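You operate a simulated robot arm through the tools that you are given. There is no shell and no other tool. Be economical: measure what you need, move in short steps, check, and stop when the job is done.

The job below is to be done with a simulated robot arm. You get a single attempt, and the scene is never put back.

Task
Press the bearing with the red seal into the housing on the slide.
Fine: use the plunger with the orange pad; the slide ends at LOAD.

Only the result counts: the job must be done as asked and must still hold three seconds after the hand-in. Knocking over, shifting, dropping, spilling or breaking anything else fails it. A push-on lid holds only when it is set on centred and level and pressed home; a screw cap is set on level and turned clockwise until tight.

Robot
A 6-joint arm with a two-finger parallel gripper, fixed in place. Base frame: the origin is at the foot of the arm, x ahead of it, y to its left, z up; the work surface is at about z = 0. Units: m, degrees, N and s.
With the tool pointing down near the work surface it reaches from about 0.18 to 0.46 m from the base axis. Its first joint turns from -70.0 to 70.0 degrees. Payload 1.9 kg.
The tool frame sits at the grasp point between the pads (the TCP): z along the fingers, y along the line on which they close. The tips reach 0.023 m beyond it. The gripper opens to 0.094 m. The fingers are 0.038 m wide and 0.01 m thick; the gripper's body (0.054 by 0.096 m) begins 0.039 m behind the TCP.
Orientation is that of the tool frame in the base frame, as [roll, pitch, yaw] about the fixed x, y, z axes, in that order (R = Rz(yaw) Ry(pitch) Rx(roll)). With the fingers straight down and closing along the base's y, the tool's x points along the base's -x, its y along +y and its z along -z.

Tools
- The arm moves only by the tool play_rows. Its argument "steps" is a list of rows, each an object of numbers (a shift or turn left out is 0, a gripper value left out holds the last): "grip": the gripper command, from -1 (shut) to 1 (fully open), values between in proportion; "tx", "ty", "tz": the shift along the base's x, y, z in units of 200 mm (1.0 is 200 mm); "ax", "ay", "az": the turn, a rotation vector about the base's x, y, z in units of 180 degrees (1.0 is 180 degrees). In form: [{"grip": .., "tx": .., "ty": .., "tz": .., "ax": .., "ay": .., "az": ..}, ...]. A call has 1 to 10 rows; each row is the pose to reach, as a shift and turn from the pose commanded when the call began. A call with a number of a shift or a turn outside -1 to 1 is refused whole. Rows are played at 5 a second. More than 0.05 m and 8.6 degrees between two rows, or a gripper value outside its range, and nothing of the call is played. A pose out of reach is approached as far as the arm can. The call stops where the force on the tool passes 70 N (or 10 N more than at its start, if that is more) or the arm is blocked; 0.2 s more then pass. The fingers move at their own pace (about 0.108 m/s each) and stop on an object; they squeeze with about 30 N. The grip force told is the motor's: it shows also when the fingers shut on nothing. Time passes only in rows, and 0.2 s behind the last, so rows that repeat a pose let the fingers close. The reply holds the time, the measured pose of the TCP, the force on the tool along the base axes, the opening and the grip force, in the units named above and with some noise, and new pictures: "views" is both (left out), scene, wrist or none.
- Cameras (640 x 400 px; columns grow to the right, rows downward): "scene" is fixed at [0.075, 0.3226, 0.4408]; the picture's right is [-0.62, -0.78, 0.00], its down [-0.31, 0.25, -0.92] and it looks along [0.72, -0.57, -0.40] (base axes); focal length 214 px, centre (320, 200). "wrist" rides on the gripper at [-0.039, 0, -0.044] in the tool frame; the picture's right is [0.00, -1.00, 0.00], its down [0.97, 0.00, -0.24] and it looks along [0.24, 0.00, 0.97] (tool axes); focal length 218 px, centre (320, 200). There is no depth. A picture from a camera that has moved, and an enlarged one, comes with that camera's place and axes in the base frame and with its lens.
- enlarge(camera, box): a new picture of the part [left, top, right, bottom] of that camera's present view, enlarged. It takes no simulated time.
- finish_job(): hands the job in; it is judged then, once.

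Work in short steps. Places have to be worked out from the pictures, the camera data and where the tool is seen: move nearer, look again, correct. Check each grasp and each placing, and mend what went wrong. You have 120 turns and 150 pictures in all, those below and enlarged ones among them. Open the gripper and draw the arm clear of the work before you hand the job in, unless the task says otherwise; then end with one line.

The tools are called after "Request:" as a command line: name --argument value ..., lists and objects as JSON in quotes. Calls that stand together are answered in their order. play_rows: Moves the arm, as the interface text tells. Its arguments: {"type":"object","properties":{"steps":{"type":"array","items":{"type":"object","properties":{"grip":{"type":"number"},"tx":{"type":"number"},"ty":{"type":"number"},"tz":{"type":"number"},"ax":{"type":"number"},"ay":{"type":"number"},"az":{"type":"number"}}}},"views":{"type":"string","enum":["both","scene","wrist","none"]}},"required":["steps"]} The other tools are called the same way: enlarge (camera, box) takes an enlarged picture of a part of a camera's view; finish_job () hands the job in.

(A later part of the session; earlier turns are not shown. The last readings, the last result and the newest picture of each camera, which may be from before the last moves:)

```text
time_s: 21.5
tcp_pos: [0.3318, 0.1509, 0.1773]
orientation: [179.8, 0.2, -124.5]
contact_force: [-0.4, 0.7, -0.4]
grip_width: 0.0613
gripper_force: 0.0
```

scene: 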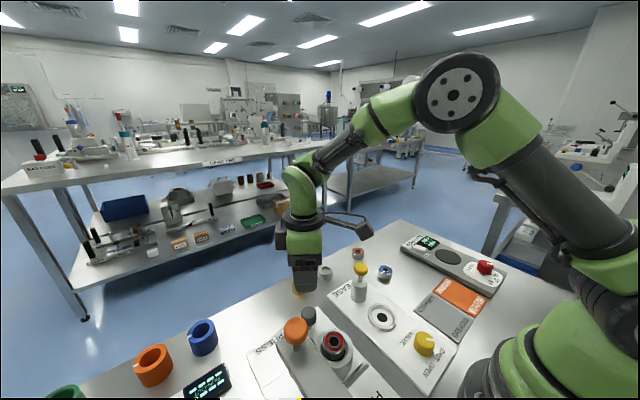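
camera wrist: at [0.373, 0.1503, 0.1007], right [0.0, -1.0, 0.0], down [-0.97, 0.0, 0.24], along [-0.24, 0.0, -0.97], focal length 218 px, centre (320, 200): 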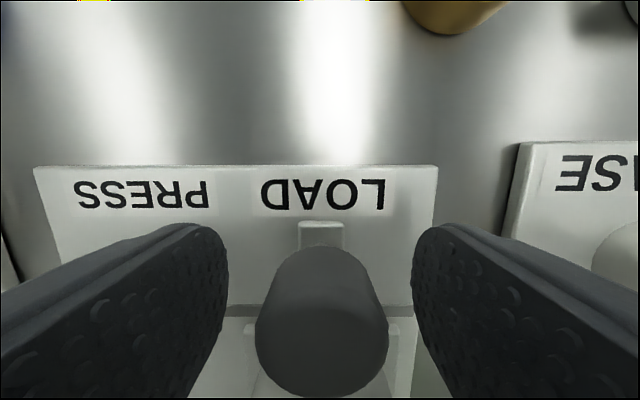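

Rotation works in this direction, so I continue.

Request:
play_rows --steps '[{"az": 0.044}, {"az": 0.088}, {"az": 0.132}, {"az": 0.176}, {"az": 0.22}, {"az": 0.264}, {"az": 0.308}, {"az": 0.352}, {"az": 0.396}, {"az": 0.44}]' --views "scene"

Request:
play_rows --steps '[{"az": 0.044}, {"az": 0.088}, {"az": 0.132}, {"az": 0.176}, {"az": 0.22}, {"az": 0.252}, {"az": 0.252}]' --views "both"

```text
time_s: 23.7
tcp_pos: [0.333, 0.151, 0.1773]
orientation: [179.9, 0.0, -45.3]
contact_force: [-0.8, -0.1, -0.1]
grip_width: 0.0612
gripper_force: 0.0
```

scene: 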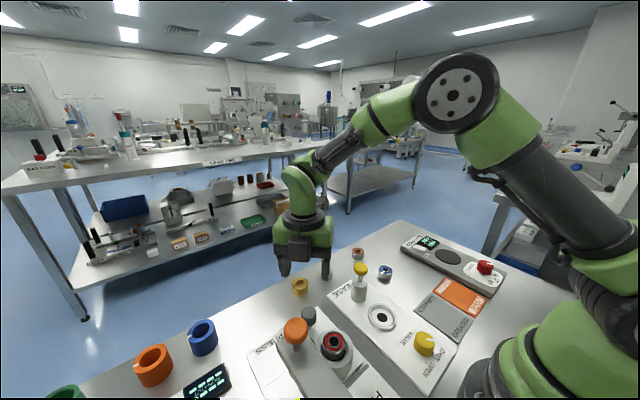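

```text
time_s: 25.3
tcp_pos: [0.3337, 0.1498, 0.1782]
orientation: [179.7, 0.0, 0.0]
contact_force: [-0.2, 0.2, -0.4]
grip_width: 0.061
gripper_force: 0.0
camera wrist: at [0.294, 0.1502, 0.2215], right [0.0, 1.0, 0.0], down [0.97, 0.0, 0.24], along [0.24, 0.0, -0.97], focal length 218 px, centre (320, 200)
```

scene: 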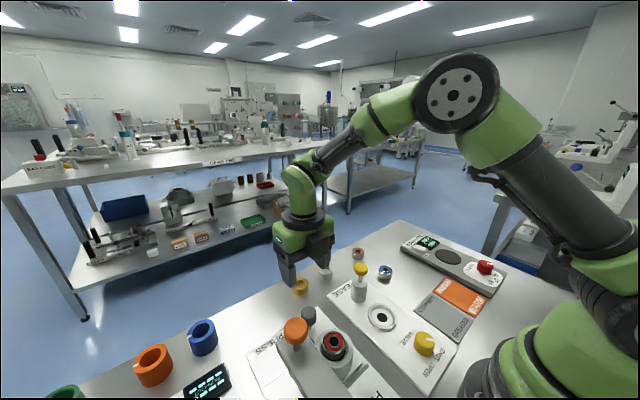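
wrist: 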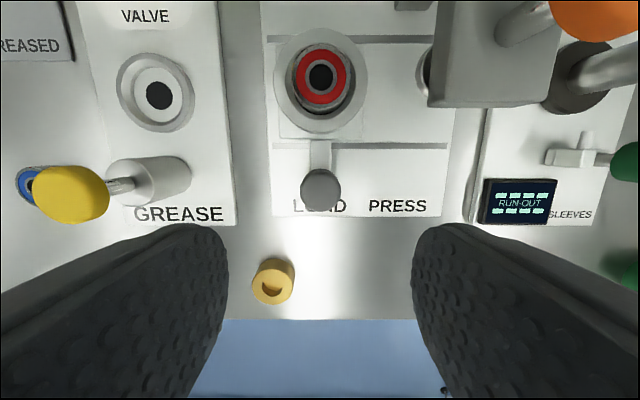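

The box now faces +x. I lower around the knob, take x≈0.331, and close.

Request:
play_rows --steps '[{"tx": -0.012, "tz": -0.2}, {"tx": -0.012, "tz": -0.4}, {"tx": -0.012, "tz": -0.55}, {"tx": -0.012, "tz": -0.62}, {"tx": -0.012, "tz": -0.62}, {"tx": -0.012, "tz": -0.62, "grip": -1}, {"tx": -0.012, "tz": -0.62}, {"tx": -0.012, "tz": -0.62}]' --views "both"

Request:
enlarge --camera "scene" --box '[270, 270, 390, 370]'

```text
time_s: 27.1
tcp_pos: [0.3318, 0.1498, 0.0508]
orientation: [179.8, 0.1, -0.2]
contact_force: [2.7, 1.5, -12.5]
grip_width: 0.0322
gripper_force: 45.1
camera wrist: at [0.2921, 0.1501, 0.0948], right [0.0, 1.0, 0.0], down [0.97, 0.0, 0.24], along [0.24, 0.0, -0.97], focal length 218 px, centre (320, 200)
```

scene: 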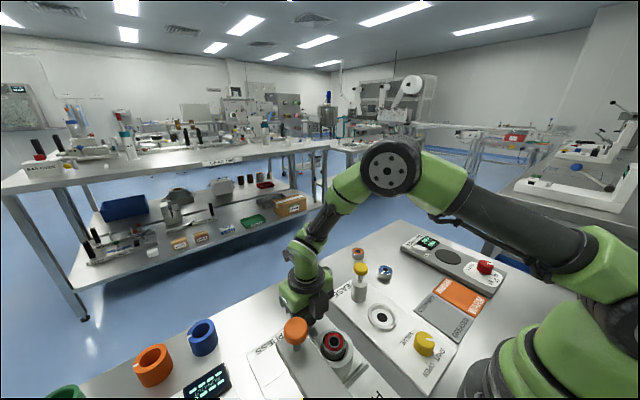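
wrist: 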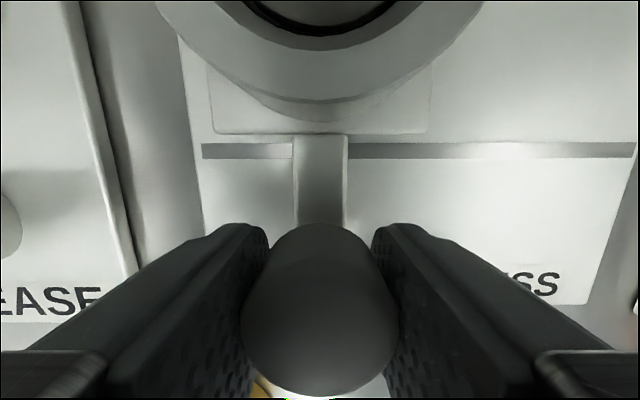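

```text
4.00 times, centred on (330, 320) of scene
camera zoom: at [0.0751, 0.3226, 0.4408], right [-0.62, -0.78, 0.0], down [-0.31, 0.25, -0.92], along [0.72, -0.57, -0.4], focal length 858 px, centre (280, -280)
```

zoom: 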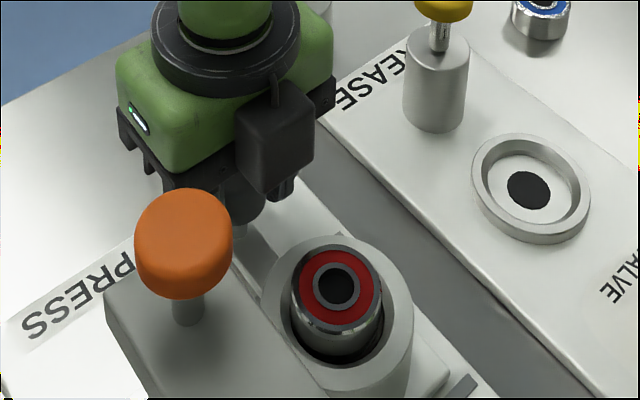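

Gripping works, but the camera housing on the -x side would pass close to the ram's end at PRESS. I open, shift +13 mm in x and tilt the tool 15° so its top leans to +x, then regrip.

Request:
play_rows --steps '[{"grip": 0.3}, {"grip": 0.3}, {"tz": 0.05, "tx": 0.03, "ay": 0.042}, {"tz": 0.05, "tx": 0.065, "ay": 0.083}, {"tz": 0.04, "tx": 0.065, "ay": 0.083}, {"tz": 0.04, "tx": 0.065, "ay": 0.083}]' --views "both"

Request:
enlarge --camera "scene" --box '[250, 260, 370, 360]'

```text
time_s: 28.5
tcp_pos: [0.3083, 0.1705, 0.0551]
orientation: [178.3, 13.7, -1.5]
contact_force: [-0.2, -0.5, 0.8]
grip_width: 0.0611
gripper_force: 0.0
out of reach, approached as far as the arm can: row 3, 4, 5, 6
camera wrist: at [0.2794, 0.173, 0.1062], right [0.02, 1.0, -0.03], down [1.0, -0.02, 0.0], along [0.0, -0.03, -1.0], focal length 218 px, centre (320, 200)
```

scene: 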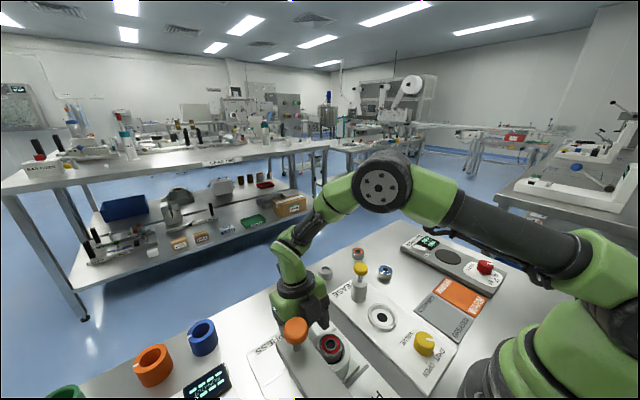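
wrist: 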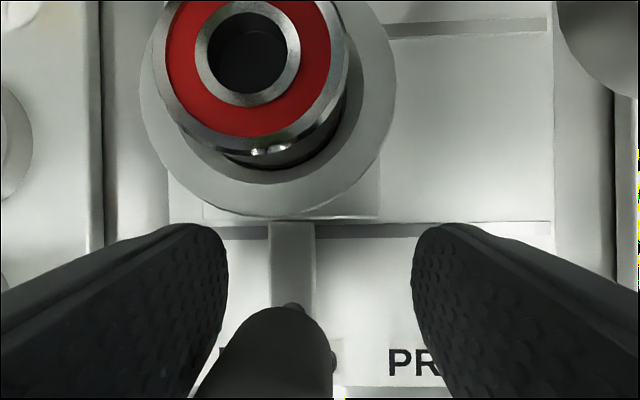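

```text
4.00 times, centred on (310, 310) of scene
camera zoom: at [0.075, 0.3226, 0.4408], right [-0.62, -0.78, 0.0], down [-0.31, 0.25, -0.92], along [0.72, -0.57, -0.4], focal length 858 px, centre (360, -240)
```

zoom: 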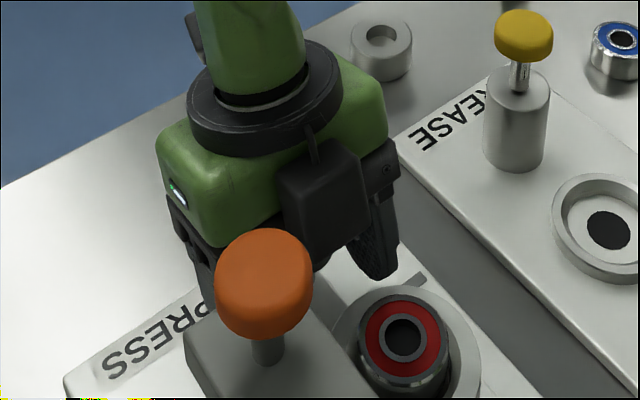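

That tilt is out of reach and the arm drifted sideways, though nothing was touched. I go up and undo the tilt.

Request:
play_rows --steps '[{"tz": 0.1}, {"tz": 0.25, "ay": -0.035}, {"tz": 0.4, "ay": -0.076}, {"tz": 0.4, "ay": -0.076}]' --views "scene"

```text
time_s: 29.5
tcp_pos: [0.3073, 0.1723, 0.1347]
orientation: [179.8, 1.3, -0.2]
contact_force: [0.0, -0.4, -0.2]
grip_width: 0.0612
gripper_force: 0.1
out of reach, approached as far as the arm can: row 1
```

scene: 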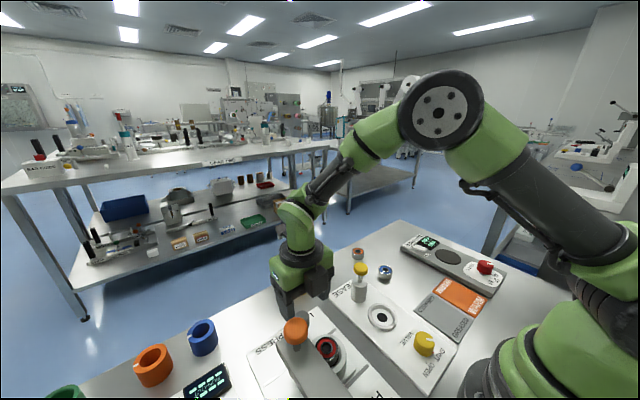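

I move to x≈0.345 upright and look at the ram's end from there.

Request:
play_rows --steps '[{"tx": 0.1, "ay": -0.007}, {"tx": 0.19, "ty": -0.05, "ay": -0.007}, {"tx": 0.19, "ty": -0.11, "ay": -0.007}, {"tx": 0.19, "ty": -0.11, "ay": -0.007}]' --views "wrist"

Request:
enlarge --camera "wrist" --box '[240, 0, 640, 220]'

```text
time_s: 30.5
tcp_pos: [0.3442, 0.149, 0.134]
orientation: [179.8, 0.1, -0.2]
contact_force: [0.2, 0.6, 0.0]
grip_width: 0.0609
gripper_force: 0.1
camera wrist: at [0.3046, 0.149, 0.1776], right [0.0, 1.0, 0.0], down [0.97, 0.0, 0.24], along [0.24, 0.0, -0.97], focal length 218 px, centre (320, 200)
```

wrist: 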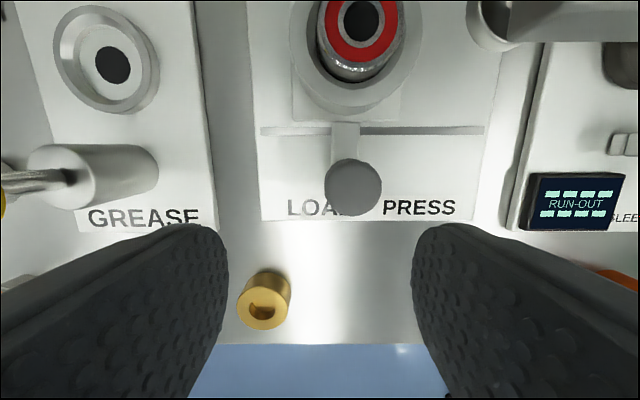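

```text
1.60 times, centred on (440, 110) of wrist
camera zoom: at [0.3046, 0.149, 0.1776], right [0.0, 1.0, 0.0], down [0.97, 0.0, 0.24], along [0.24, 0.0, -0.97], focal length 349 px, centre (128, 344)
```

zoom: 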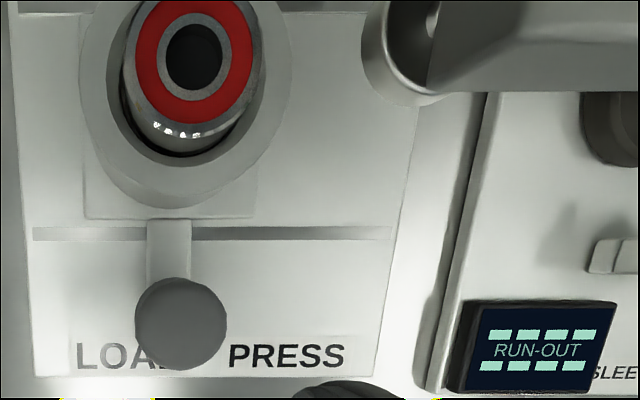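

Ram end is at x≈0.267, which leaves about 20 mm clear of the camera housing. The slide moved about 18 mm towards PRESS during the drift, so the knob is now near y≈0.167. I grip it there upright.

Request:
play_rows --steps '[{"ty": 0.09, "tz": -0.1, "tx": -0.015}, {"ty": 0.09, "tz": -0.25, "tx": -0.015}, {"ty": 0.09, "tz": -0.37, "tx": -0.015}, {"ty": 0.09, "tz": -0.37, "tx": -0.015}, {"ty": 0.09, "tz": -0.37, "tx": -0.015, "grip": -1}, {"ty": 0.09, "tz": -0.37, "tx": -0.015}, {"ty": 0.09, "tz": -0.37, "tx": -0.015}]' --views "wrist"

```text
time_s: 32.1
tcp_pos: [0.3428, 0.171, 0.0606]
orientation: [179.8, 0.0, -0.3]
contact_force: [1.0, 0.4, -13.2]
grip_width: 0.0315
gripper_force: 45.0
camera wrist: at [0.3031, 0.1701, 0.1042], right [0.0, 1.0, 0.0], down [0.97, 0.0, 0.24], along [0.24, 0.0, -0.97], focal length 218 px, centre (320, 200)
```

wrist: 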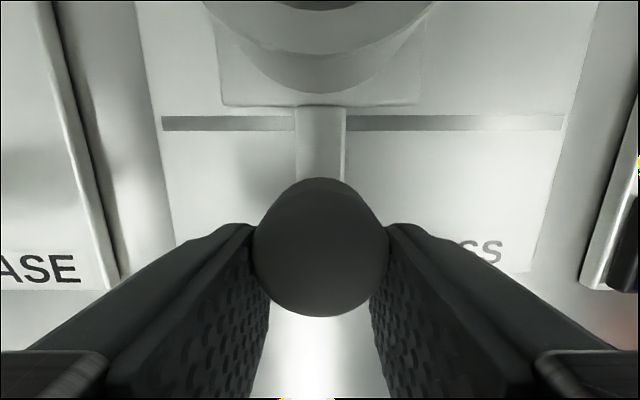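

Gripped. I slide towards PRESS in modest steps, watching the forces.

Request:
play_rows --steps '[{"ty": 0.04}, {"ty": 0.08}, {"ty": 0.12}, {"ty": 0.16}, {"ty": 0.2}, {"ty": 0.2}]' --views "both"

Request:
enlarge --camera "scene" --box '[250, 280, 370, 380]'

```text
time_s: 33.5
tcp_pos: [0.342, 0.2079, 0.0602]
orientation: [179.8, 0.1, -0.1]
contact_force: [-10.0, 1.8, -12.3]
grip_width: 0.0317
gripper_force: 44.8
camera wrist: at [0.3032, 0.2079, 0.1044], right [0.0, 1.0, 0.0], down [0.97, 0.0, 0.24], along [0.24, 0.0, -0.97], focal length 218 px, centre (320, 200)
```

scene: 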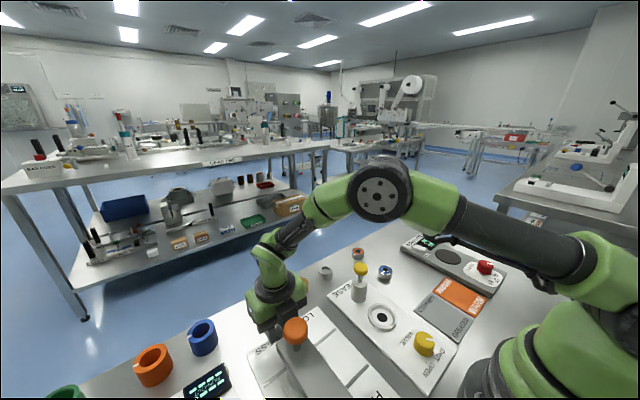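
wrist: 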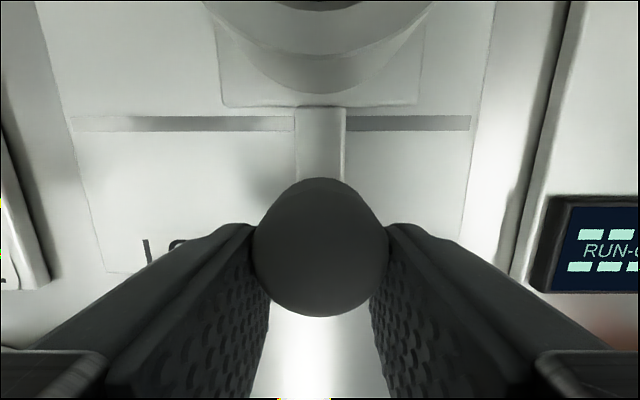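

```text
4.00 times, centred on (310, 330) of scene
camera zoom: at [0.0751, 0.3226, 0.4408], right [-0.62, -0.78, 0.0], down [-0.31, 0.25, -0.92], along [0.72, -0.57, -0.4], focal length 858 px, centre (360, -320)
```

zoom: 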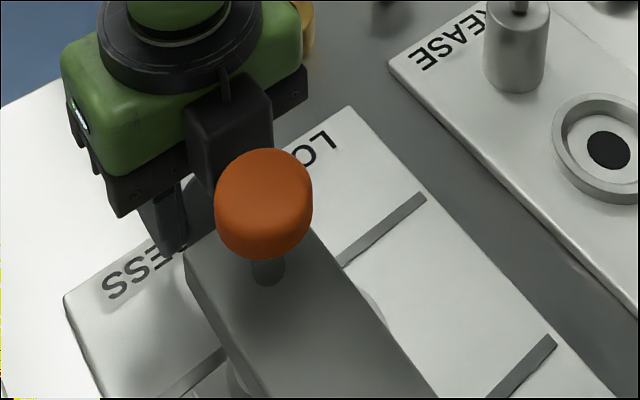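

Sliding freely; about 21 mm of travel remains. I continue to the PRESS end.

Request:
play_rows --steps '[{"ty": 0.04}, {"ty": 0.07}, {"ty": 0.09}, {"ty": 0.105}, {"ty": 0.115}, {"ty": 0.115}]' --views "wrist"

```text
time_s: 34.6
tcp_pos: [0.3421, 0.2253, 0.0618]
orientation: [179.1, 0.4, -0.4]
contact_force: [-5.6, -8.1, 6.3]
grip_width: 0.0319
gripper_force: 44.6
stopped in row 5: the force on the tool passed its limit (the readings are from after the stop); the commanded pose is now the measured one
camera wrist: at [0.3035, 0.2254, 0.1046], right [0.01, 1.0, -0.01], down [0.97, 0.0, 0.23], along [0.23, -0.02, -0.97], focal length 218 px, centre (320, 200)
```

wrist: 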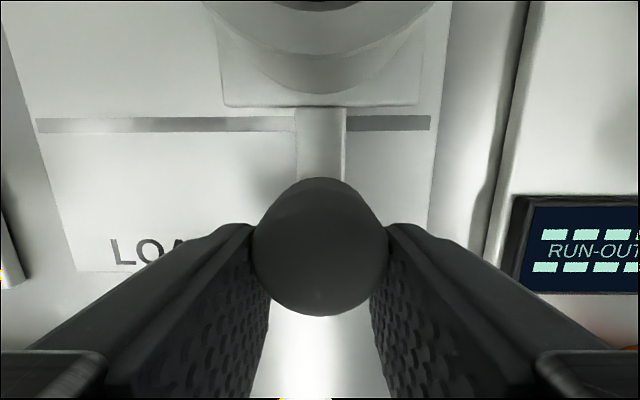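

Stopped near y≈0.225 with the carriage about at its end. I let go, rise and look at the press.

Request:
play_rows --steps '[{"grip": 0.2}, {"grip": 0.2}, {"tz": 0.15}, {"tz": 0.35}, {"tz": 0.55}, {"tz": 0.75}, {"tz": 0.75}]' --views "both"

Request:
enlarge --camera "scene" --box '[250, 290, 370, 390]'

Request:
enlarge --camera "wrist" --box '[240, 0, 440, 200]'

```text
time_s: 36.2
tcp_pos: [0.341, 0.2237, 0.2091]
orientation: [179.2, 0.3, -0.3]
contact_force: [-0.3, 0.6, -0.3]
grip_width: 0.0564
gripper_force: 0.0
camera wrist: at [0.3014, 0.2234, 0.2528], right [0.01, 1.0, -0.01], down [0.97, 0.0, 0.23], along [0.23, -0.01, -0.97], focal length 218 px, centre (320, 200)
```

scene: 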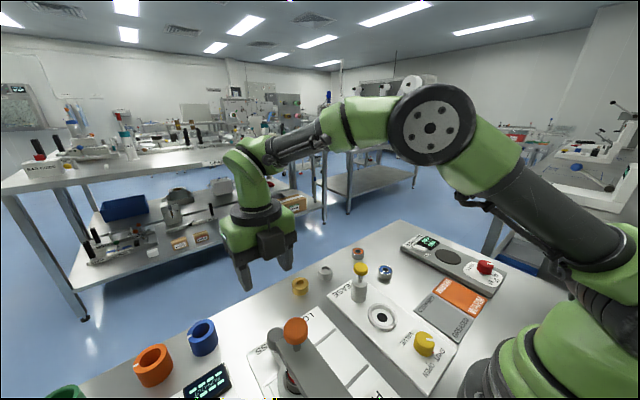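
wrist: 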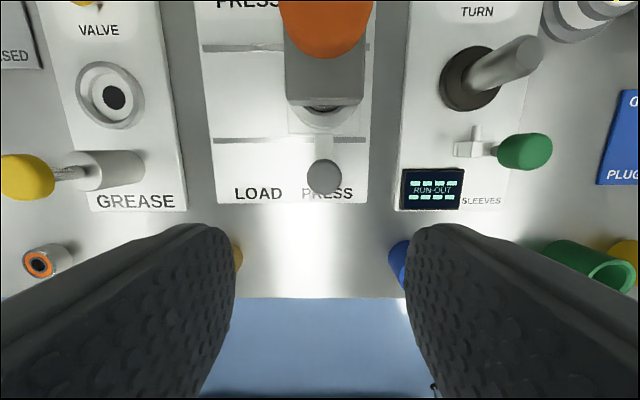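

```text
4.00 times, centred on (310, 340) of scene
camera zoom: at [0.075, 0.3226, 0.4408], right [-0.62, -0.78, 0.0], down [-0.31, 0.25, -0.92], along [0.72, -0.57, -0.4], focal length 858 px, centre (360, -360)
```

zoom: 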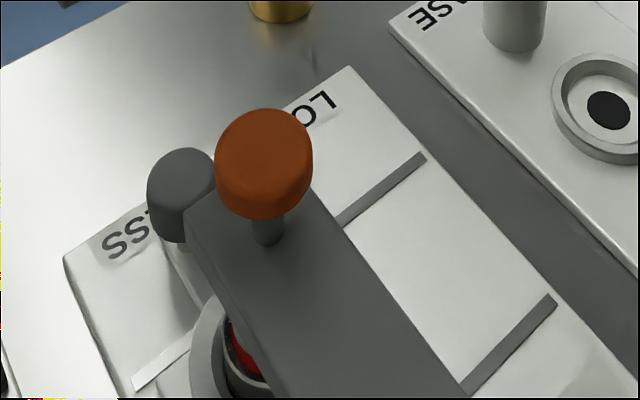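

```text
2.00 times, centred on (340, 100) of wrist
camera zoom: at [0.3014, 0.2234, 0.2528], right [0.01, 1.0, -0.01], down [0.97, 0.0, 0.23], along [0.23, -0.01, -0.97], focal length 436 px, centre (280, 400)
```

zoom: 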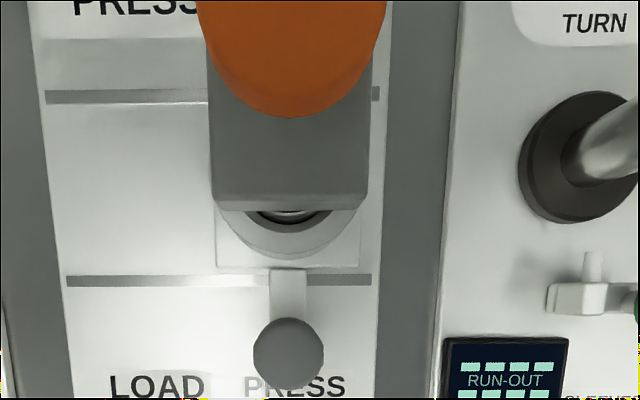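

The slide is at PRESS with the ram lined up in y. The orange pad centre is at about (0.2495, 0.226), top z≈0.16. I close the fingers and go over it.

Request:
play_rows --steps '[{"grip": -1, "tz": 0.05}, {"tx": -0.2, "tz": 0.05, "ty": 0.01}, {"tx": -0.4, "tz": 0.05, "ty": 0.01}, {"tx": -0.457, "tz": 0.05, "ty": 0.01}, {"tx": -0.457, "tz": 0.0, "ty": 0.01}, {"tx": -0.457, "tz": 0.0, "ty": 0.01}]' --views "both"

Request:
enlarge --camera "scene" --box '[250, 290, 370, 390]'

```text
time_s: 37.6
tcp_pos: [0.251, 0.2266, 0.2106]
orientation: [179.2, 0.4, -0.5]
contact_force: [0.5, -0.5, 1.0]
grip_width: 0.0001
gripper_force: 29.9
camera wrist: at [0.212, 0.2274, 0.2537], right [0.01, 1.0, -0.01], down [0.97, 0.0, 0.23], along [0.23, -0.01, -0.97], focal length 218 px, centre (320, 200)
```

scene: 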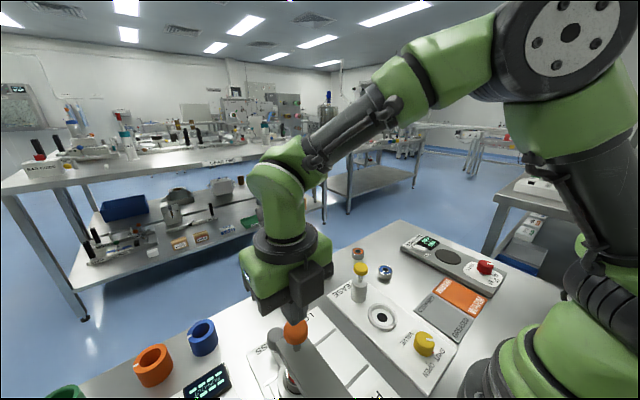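
wrist: 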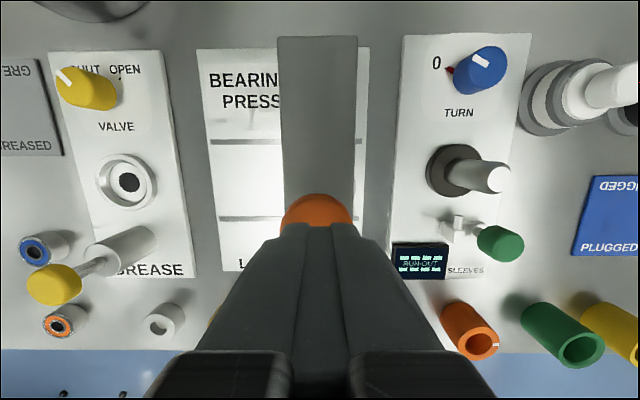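

```text
4.00 times, centred on (310, 340) of scene
camera zoom: at [0.075, 0.3226, 0.4408], right [-0.62, -0.78, 0.0], down [-0.31, 0.25, -0.92], along [0.72, -0.57, -0.4], focal length 858 px, centre (360, -360)
```

zoom: 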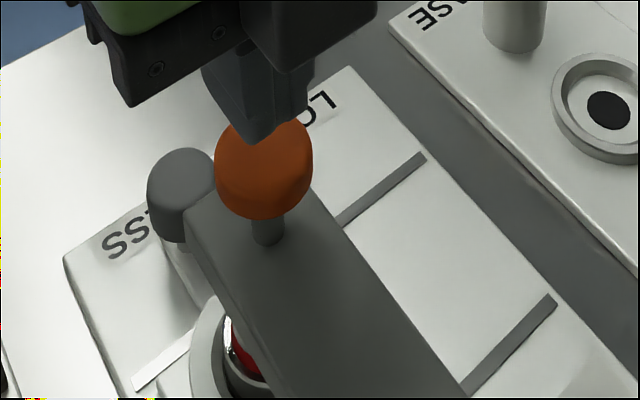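

The tips are centred over the pad. I press down in small steps.

Request:
play_rows --steps '[{"tz": -0.05}, {"tz": -0.1}, {"tz": -0.13}, {"tz": -0.16}, {"tz": -0.19}, {"tz": -0.22}, {"tz": -0.25}, {"tz": -0.25}]' --views "scene"

Request:
enlarge --camera "scene" --box '[250, 290, 370, 390]'

```text
time_s: 39.1
tcp_pos: [0.2509, 0.2269, 0.1684]
orientation: [179.5, 0.3, -0.7]
contact_force: [-4.4, -5.1, 15.5]
grip_width: 0.0001
gripper_force: 29.8
stopped in row 7: the force on the tool passed its limit (the readings are from after the stop); the commanded pose is now the measured one
```

scene: 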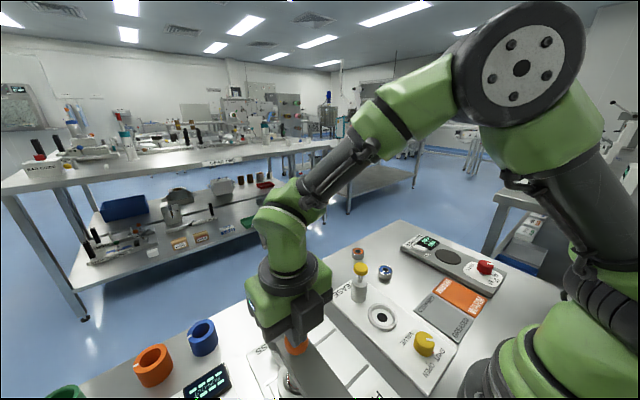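

```text
4.00 times, centred on (310, 340) of scene
camera zoom: at [0.075, 0.3225, 0.4409], right [-0.62, -0.78, 0.0], down [-0.31, 0.25, -0.92], along [0.72, -0.57, -0.4], focal length 858 px, centre (360, -360)
```

zoom: 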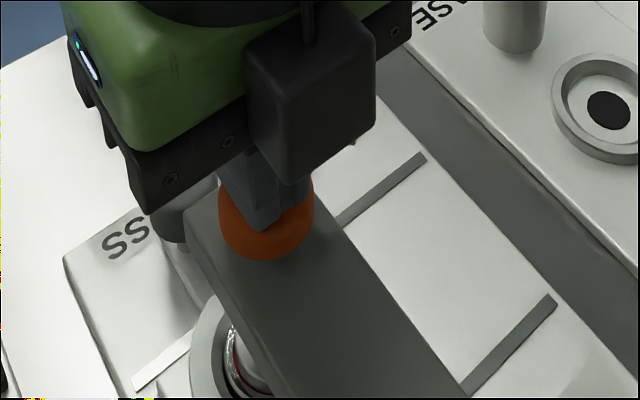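

The pad has gone down almost to the ram arm and the force limit was hit. I press again to see whether it goes any further.

Request:
play_rows --steps '[{"tz": -0.02}, {"tz": -0.04}, {"tz": -0.06}, {"tz": -0.08}, {"tz": -0.1}]' --views "none"

Request:
enlarge --camera "scene" --box '[270, 320, 330, 370]'

```text
time_s: 39.5
tcp_pos: [0.2508, 0.2268, 0.168]
orientation: [179.6, 0.2, -0.7]
contact_force: [-5.8, -7.0, 16.8]
grip_width: 0.0
gripper_force: 29.6
stopped in row 1: the force on the tool passed its limit (the readings are from after the stop); the commanded pose is now the measured one
```

```text
8.00 times, centred on (300, 345) of scene
camera zoom: at [0.075, 0.3225, 0.4409], right [-0.62, -0.78, 0.0], down [-0.31, 0.25, -0.92], along [0.72, -0.57, -0.4], focal length 1716 px, centre (480, -960)
```

zoom: 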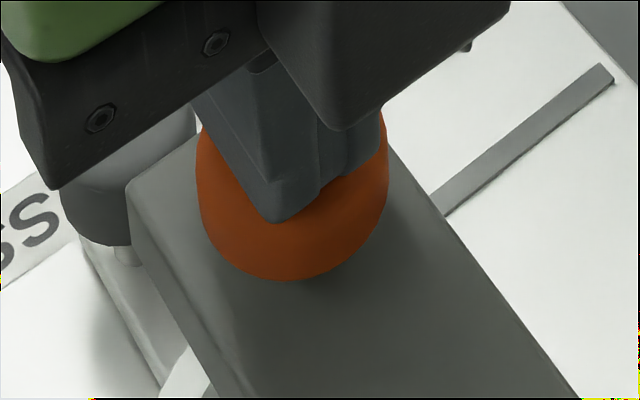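

It went rigid at once, so the stroke has bottomed. I lift off and check the plunger and bearing.

Request:
play_rows --steps '[{"tz": 0.02}, {"tz": 0.1}, {"tz": 0.25}, {"tz": 0.35, "tx": 0.1}, {"tz": 0.35, "tx": 0.3}, {"tz": 0.3, "tx": 0.46}, {"tz": 0.3, "tx": 0.46}]' --views "both"

Request:
enlarge --camera "scene" --box '[250, 290, 370, 390]'

```text
time_s: 41.1
tcp_pos: [0.3426, 0.227, 0.228]
orientation: [179.4, 0.2, -0.8]
contact_force: [-0.2, -0.2, 0.7]
grip_width: 0.0001
gripper_force: 29.6
camera wrist: at [0.3034, 0.228, 0.2724], right [0.01, 1.0, -0.01], down [0.97, -0.01, 0.24], along [0.24, -0.01, -0.97], focal length 218 px, centre (320, 200)
```

scene: 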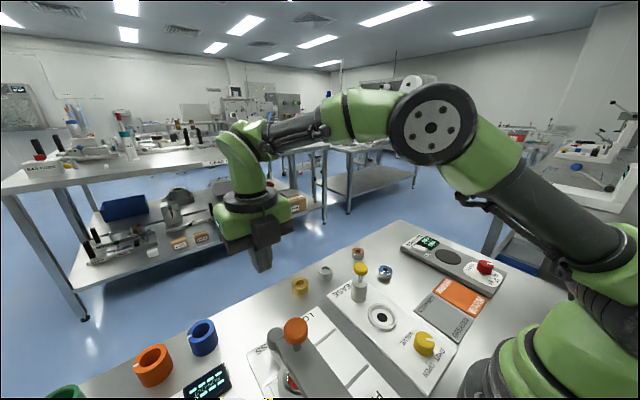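
wrist: 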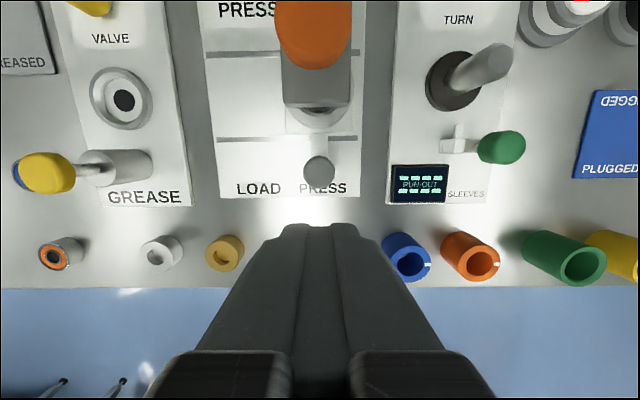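

```text
4.00 times, centred on (310, 340) of scene
camera zoom: at [0.0751, 0.3226, 0.4408], right [-0.62, -0.78, 0.0], down [-0.31, 0.25, -0.92], along [0.72, -0.57, -0.4], focal length 858 px, centre (360, -360)
```

zoom: 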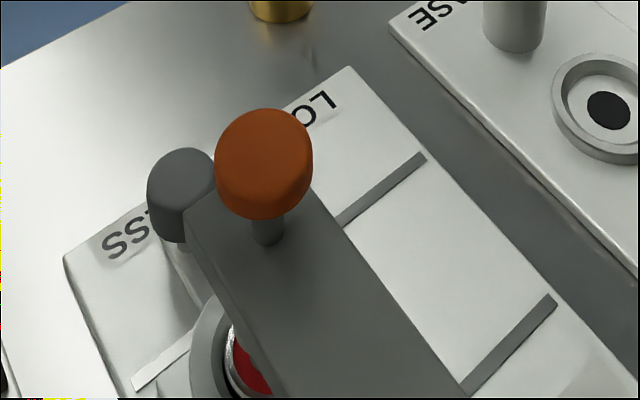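

The plunger returned and the bearing now sits lower. I open, lower around the knob and grip it to return to LOAD.

Request:
play_rows --steps '[{"grip": 0.3, "tz": -0.1}, {"tz": -0.3}, {"tz": -0.5}, {"tz": -0.7}, {"tz": -0.84}, {"tz": -0.84}, {"tz": -0.84, "grip": -1}, {"tz": -0.84}, {"tz": -0.84}]' --views "wrist"

Request:
play_rows --steps '[{"ty": -0.05}, {"ty": -0.1}, {"ty": -0.15}, {"ty": -0.2}, {"ty": -0.25}, {"ty": -0.3}, {"ty": -0.34}, {"ty": -0.34}]' --views "wrist"

```text
time_s: 43.1
tcp_pos: [0.3416, 0.2236, 0.0592]
orientation: [179.4, 0.2, -0.8]
contact_force: [0.4, 2.9, -12.9]
grip_width: 0.0315
gripper_force: 44.7
camera wrist: at [0.3029, 0.2237, 0.1027], right [0.01, 1.0, -0.01], down [0.97, -0.01, 0.24], along [0.24, -0.01, -0.97], focal length 218 px, centre (320, 200)
```

wrist: 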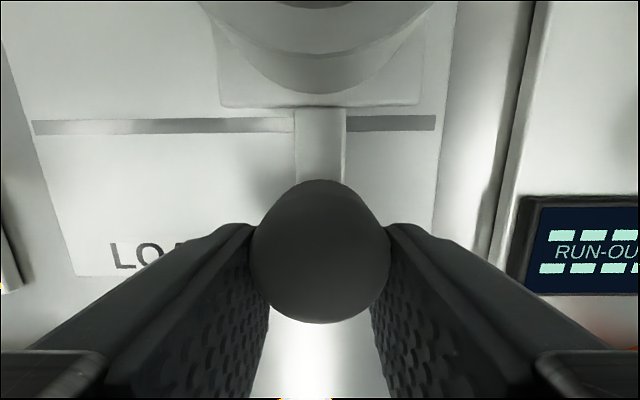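

```text
time_s: 44.9
tcp_pos: [0.3411, 0.1577, 0.0582]
orientation: [179.4, 0.3, -0.7]
contact_force: [-18.7, -0.2, 4.9]
grip_width: 0.0319
gripper_force: 45.4
camera wrist: at [0.3031, 0.1585, 0.1028], right [0.01, 1.0, -0.01], down [0.97, -0.01, 0.23], along [0.23, -0.01, -0.97], focal length 218 px, centre (320, 200)
```

wrist: 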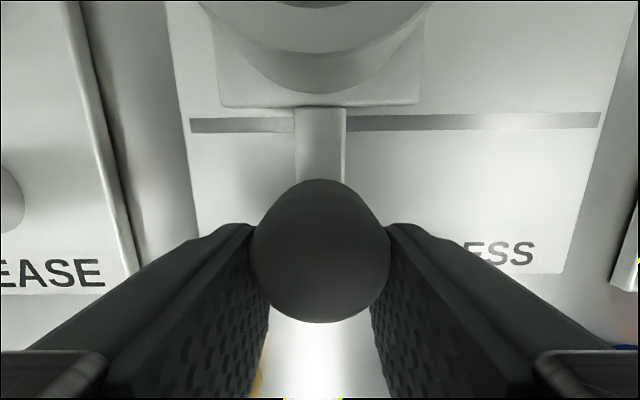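

About 9 mm remain to the LOAD stop. I continue until it meets the stop.

Request:
play_rows --steps '[{"ty": -0.02}, {"ty": -0.035}, {"ty": -0.045}, {"ty": -0.055}, {"ty": -0.065}, {"ty": -0.065}]' --views "wrist"

```text
time_s: 46.3
tcp_pos: [0.344, 0.1503, 0.0601]
orientation: [179.7, 0.2, -0.6]
contact_force: [-10.1, 52.1, -29.0]
grip_width: 0.0321
gripper_force: 45.0
camera wrist: at [0.3038, 0.1499, 0.1035], right [0.01, 1.0, -0.01], down [0.97, -0.01, 0.24], along [0.24, -0.01, -0.97], focal length 218 px, centre (320, 200)
```

wrist: 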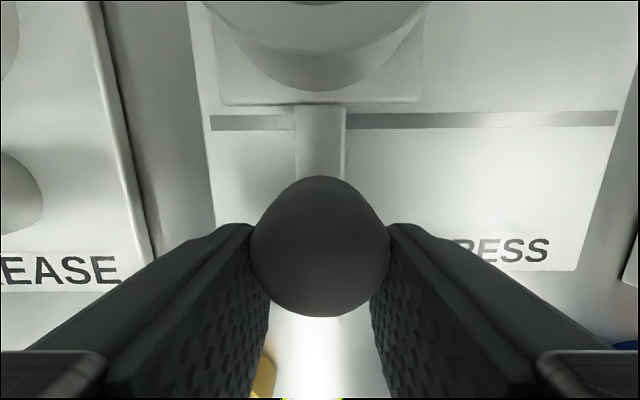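

Force of 52 N in y says the slide is hard on the LOAD stop. I relax slightly, open, rise, and back off so the bearing comes into view.

Request:
play_rows --steps '[{"ty": 0.02}, {"ty": 0.02, "grip": 0.2}, {"ty": 0.02}, {"ty": 0.02, "tz": 0.2}, {"ty": 0.02, "tz": 0.4}, {"ty": 0.02, "tz": 0.6}, {"ty": 0.02, "tz": 0.8}, {"ty": 0.02, "tz": 0.8}]' --views "both"

Request:
enlarge --camera "wrist" --box '[240, 30, 440, 210]'

Request:
enlarge --camera "scene" --box '[300, 310, 372, 370]'

```text
time_s: 48.1
tcp_pos: [0.3308, 0.1553, 0.2125]
orientation: [179.3, 0.0, -0.9]
contact_force: [0.5, -0.7, 0.3]
grip_width: 0.0564
gripper_force: 0.0
out of reach, approached as far as the arm can: row 7, 8
camera wrist: at [0.2911, 0.1552, 0.2562], right [0.02, 1.0, -0.01], down [0.97, -0.01, 0.24], along [0.24, -0.02, -0.97], focal length 218 px, centre (320, 200)
```

scene: 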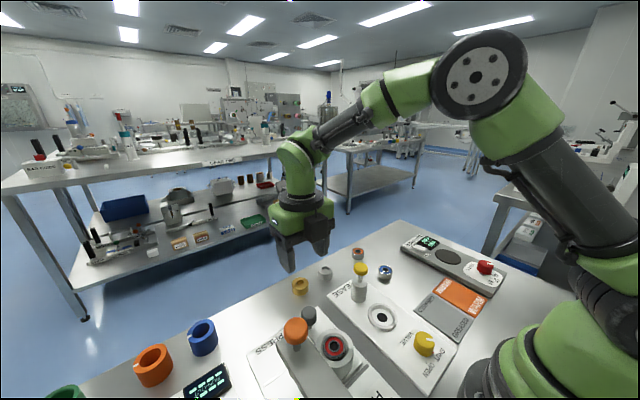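
wrist: 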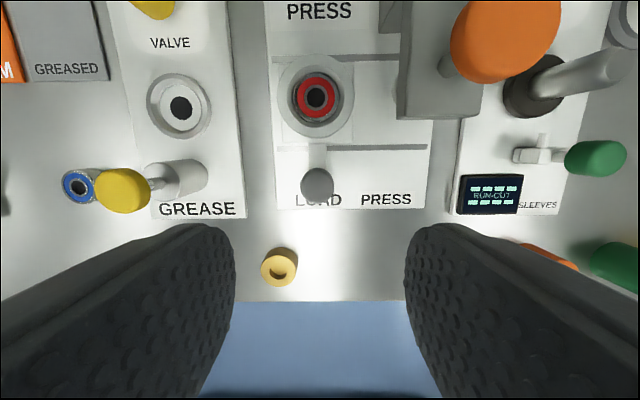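

```text
2.22 times, centred on (340, 120) of wrist
camera zoom: at [0.2911, 0.1552, 0.2562], right [0.02, 1.0, -0.01], down [0.97, -0.01, 0.24], along [0.24, -0.02, -0.97], focal length 485 px, centre (276, 378)
```

zoom: 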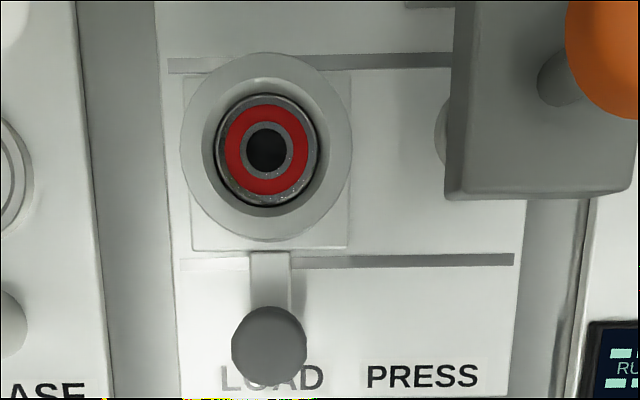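

```text
6.67 times, centred on (336, 340) of scene
camera zoom: at [0.075, 0.3226, 0.4408], right [-0.62, -0.78, 0.0], down [-0.31, 0.25, -0.92], along [0.72, -0.57, -0.4], focal length 1430 px, centre (213, -733)
```

zoom: 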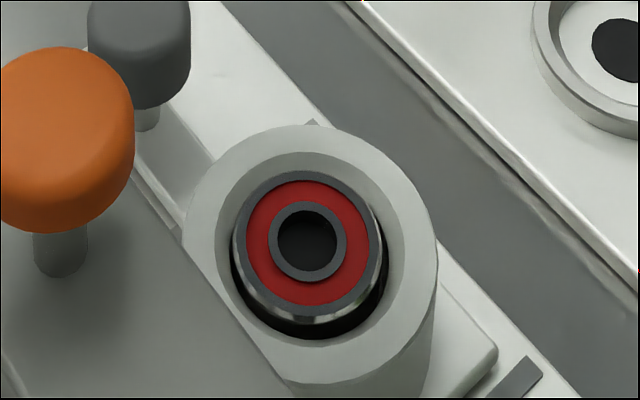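

The bearing now looks concentric and near flush, and the slide is at LOAD. I take one closer look from above to confirm it is level and home.

Request:
play_rows --steps '[{"tx": -0.15, "ty": -0.02}, {"tx": -0.25, "ty": -0.02, "tz": -0.1}, {"tx": -0.25, "ty": -0.02, "tz": -0.25}, {"tx": -0.25, "ty": -0.02, "tz": -0.25}]' --views "wrist"

Request:
enlarge --camera "wrist" --box '[250, 50, 400, 190]'

```text
time_s: 49.1
tcp_pos: [0.281, 0.1529, 0.1625]
orientation: [179.3, 0.3, -0.6]
contact_force: [0.2, -0.7, 0.1]
grip_width: 0.0563
gripper_force: 0.0
camera wrist: at [0.2416, 0.1546, 0.2073], right [0.01, 1.0, -0.01], down [0.97, -0.01, 0.24], along [0.24, -0.01, -0.97], focal length 218 px, centre (320, 200)
```

wrist: 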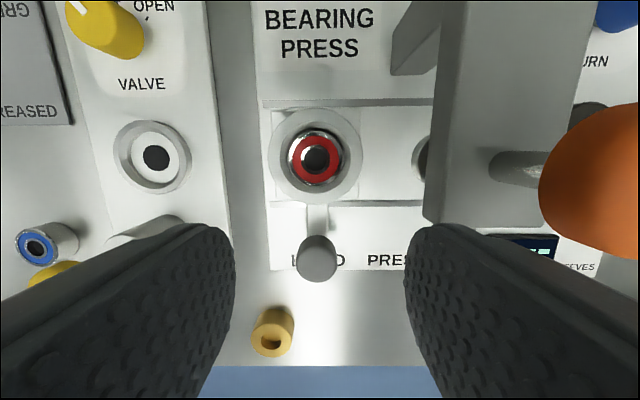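

```text
2.86 times, centred on (325, 120) of wrist
camera zoom: at [0.2416, 0.1546, 0.2073], right [0.01, 1.0, -0.01], down [0.97, -0.01, 0.24], along [0.24, -0.01, -0.97], focal length 624 px, centre (306, 429)
```

zoom: 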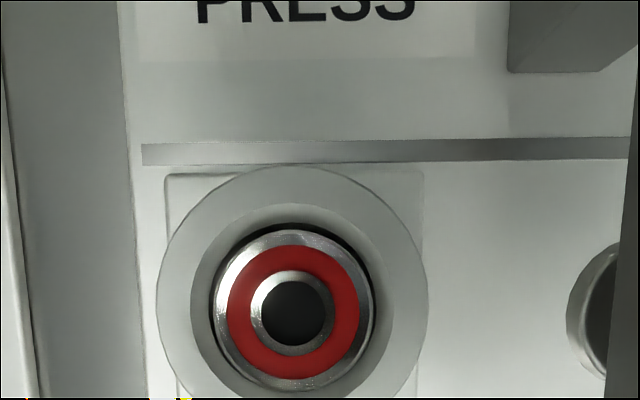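

Request:
enlarge --camera "scene" --box '[314, 326, 356, 368]'

Request:
enlarge --camera "wrist" --box '[260, 100, 370, 210]'

```text
9.52 times, centred on (335, 347) of scene
camera zoom: at [0.075, 0.3226, 0.4408], right [-0.62, -0.78, 0.0], down [-0.31, 0.25, -0.92], along [0.72, -0.57, -0.4], focal length 2043 px, centre (177, -1200)
```

zoom: 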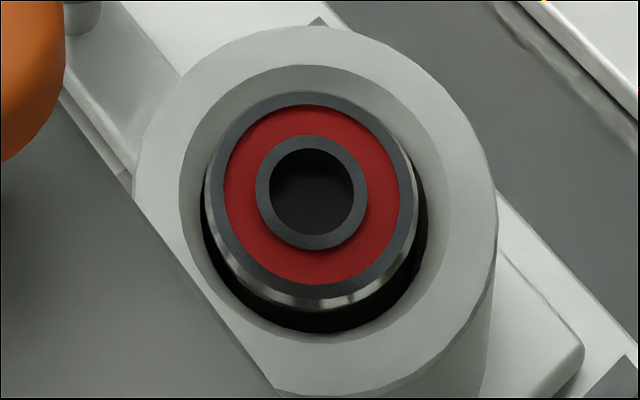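

```text
3.64 times, centred on (315, 155) of wrist
camera zoom: at [0.2416, 0.1546, 0.2073], right [0.01, 1.0, -0.01], down [0.97, -0.01, 0.24], along [0.24, -0.01, -0.97], focal length 794 px, centre (338, 364)
```

zoom: 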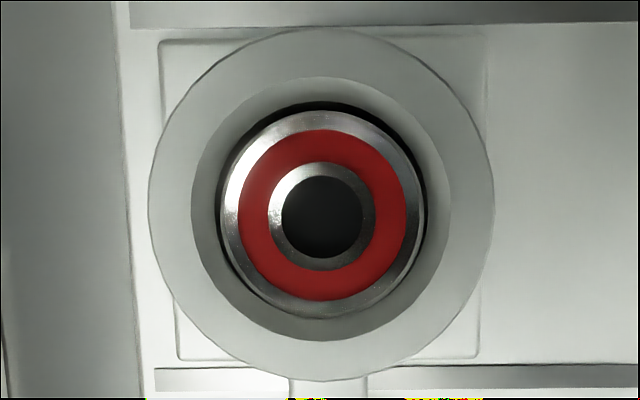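

The bearing looks level and within about 2 mm of the rim, but I can't tell for sure that 70 N took it fully home. To be safe I run the slide back and press once more, watching the pad against the ram arm.

Request:
play_rows --steps '[{"tx": 0.15, "ty": -0.01, "grip": 0.3}, {"tx": 0.305, "ty": -0.012}, {"tx": 0.305, "ty": -0.012, "tz": -0.15}, {"tx": 0.305, "ty": -0.012, "tz": -0.35}, {"tx": 0.305, "ty": -0.012, "tz": -0.51}, {"tx": 0.305, "ty": -0.012, "tz": -0.51}, {"tx": 0.305, "ty": -0.012, "tz": -0.51, "grip": -1}, {"tx": 0.305, "ty": -0.012, "tz": -0.51}, {"tx": 0.305, "ty": -0.012, "tz": -0.51}]' --views "wrist"

```text
time_s: 51.1
tcp_pos: [0.3436, 0.1528, 0.0612]
orientation: [179.4, 0.2, -0.7]
contact_force: [2.8, 1.0, -14.5]
grip_width: 0.032
gripper_force: 45.1
camera wrist: at [0.3047, 0.1533, 0.1041], right [0.01, 1.0, -0.01], down [0.97, -0.01, 0.24], along [0.24, -0.01, -0.97], focal length 218 px, centre (320, 200)
```

wrist: 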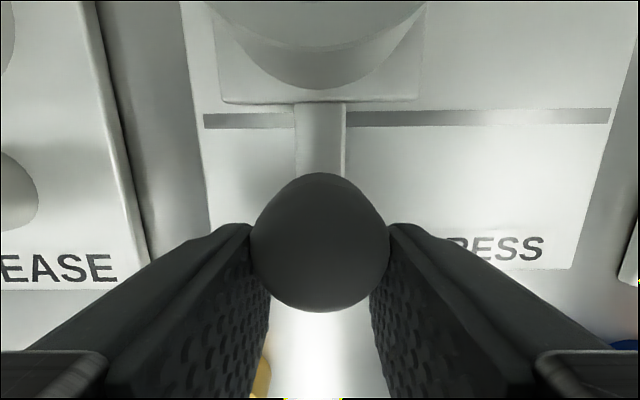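

Gripped; I slide to PRESS.

Request:
play_rows --steps '[{"ty": 0.05}, {"ty": 0.1}, {"ty": 0.15}, {"ty": 0.2}, {"ty": 0.25}, {"ty": 0.3}, {"ty": 0.34}, {"ty": 0.36}, {"ty": 0.375}, {"ty": 0.375}]' --views "none"

Request:
play_rows --steps '[{"grip": 0.2}, {"grip": 0.2}, {"tz": 0.15}, {"tz": 0.35}, {"tz": 0.55}, {"tz": 0.75}, {"tz": 0.8}, {"tz": 0.8}]' --views "wrist"

```text
time_s: 53.3
tcp_pos: [0.3433, 0.224, 0.0607]
orientation: [179.3, 0.2, -0.7]
contact_force: [16.1, -30.2, 11.9]
grip_width: 0.0322
gripper_force: 44.2
```

```text
time_s: 55.1
tcp_pos: [0.3447, 0.2268, 0.2195]
orientation: [179.4, 0.3, -0.7]
contact_force: [0.2, 0.1, -0.5]
grip_width: 0.0565
gripper_force: 0.0
camera wrist: at [0.3052, 0.2274, 0.2634], right [0.01, 1.0, -0.01], down [0.97, -0.01, 0.24], along [0.24, -0.01, -0.97], focal length 218 px, centre (320, 200)
```

wrist: 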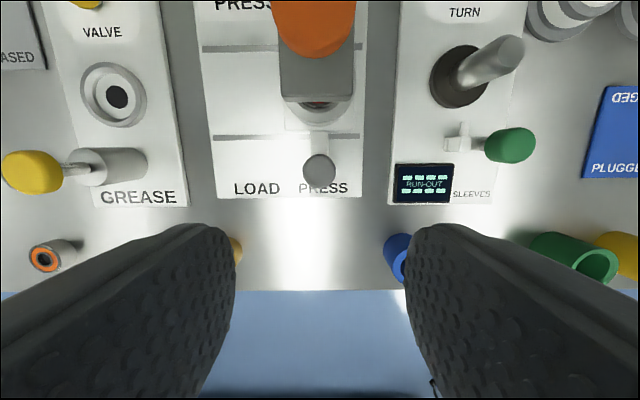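

At the PRESS stop. I go over the pad again and lower to just above it.

Request:
play_rows --steps '[{"grip": -1, "tz": 0.03}, {"tx": -0.2, "tz": 0.03}, {"tx": -0.4, "tz": 0.03}, {"tx": -0.472, "tz": 0.03}, {"tx": -0.472, "tz": -0.05}, {"tx": -0.472, "tz": -0.1}, {"tx": -0.472, "tz": -0.14}, {"tx": -0.472, "tz": -0.17}, {"tx": -0.472, "tz": -0.2}, {"tx": -0.472, "tz": -0.2}]' --views "wrist"

Request:
enlarge --camera "scene" --box '[265, 310, 335, 370]'

```text
time_s: 57.3
tcp_pos: [0.2497, 0.2257, 0.1782]
orientation: [179.4, 0.2, -0.7]
contact_force: [-1.7, 1.3, 1.3]
grip_width: 0.0
gripper_force: 30.2
camera wrist: at [0.2103, 0.2272, 0.2224], right [0.01, 1.0, -0.01], down [0.97, -0.01, 0.24], along [0.24, -0.01, -0.97], focal length 218 px, centre (320, 200)
```

wrist: 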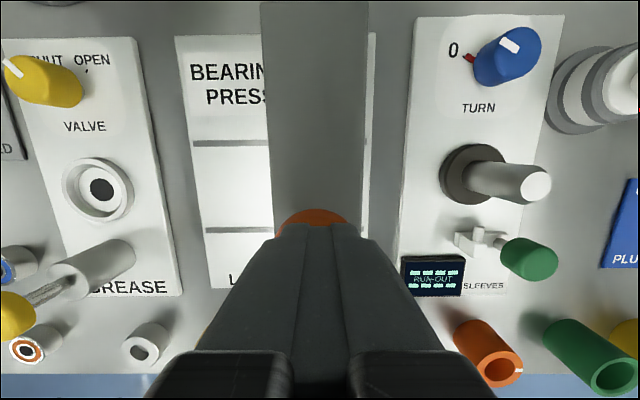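

```text
6.67 times, centred on (300, 340) of scene
camera zoom: at [0.075, 0.3226, 0.4408], right [-0.62, -0.78, 0.0], down [-0.31, 0.25, -0.92], along [0.72, -0.57, -0.4], focal length 1430 px, centre (453, -733)
```

zoom: 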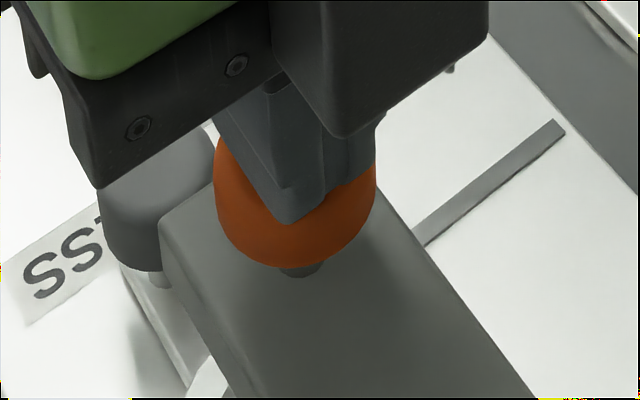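

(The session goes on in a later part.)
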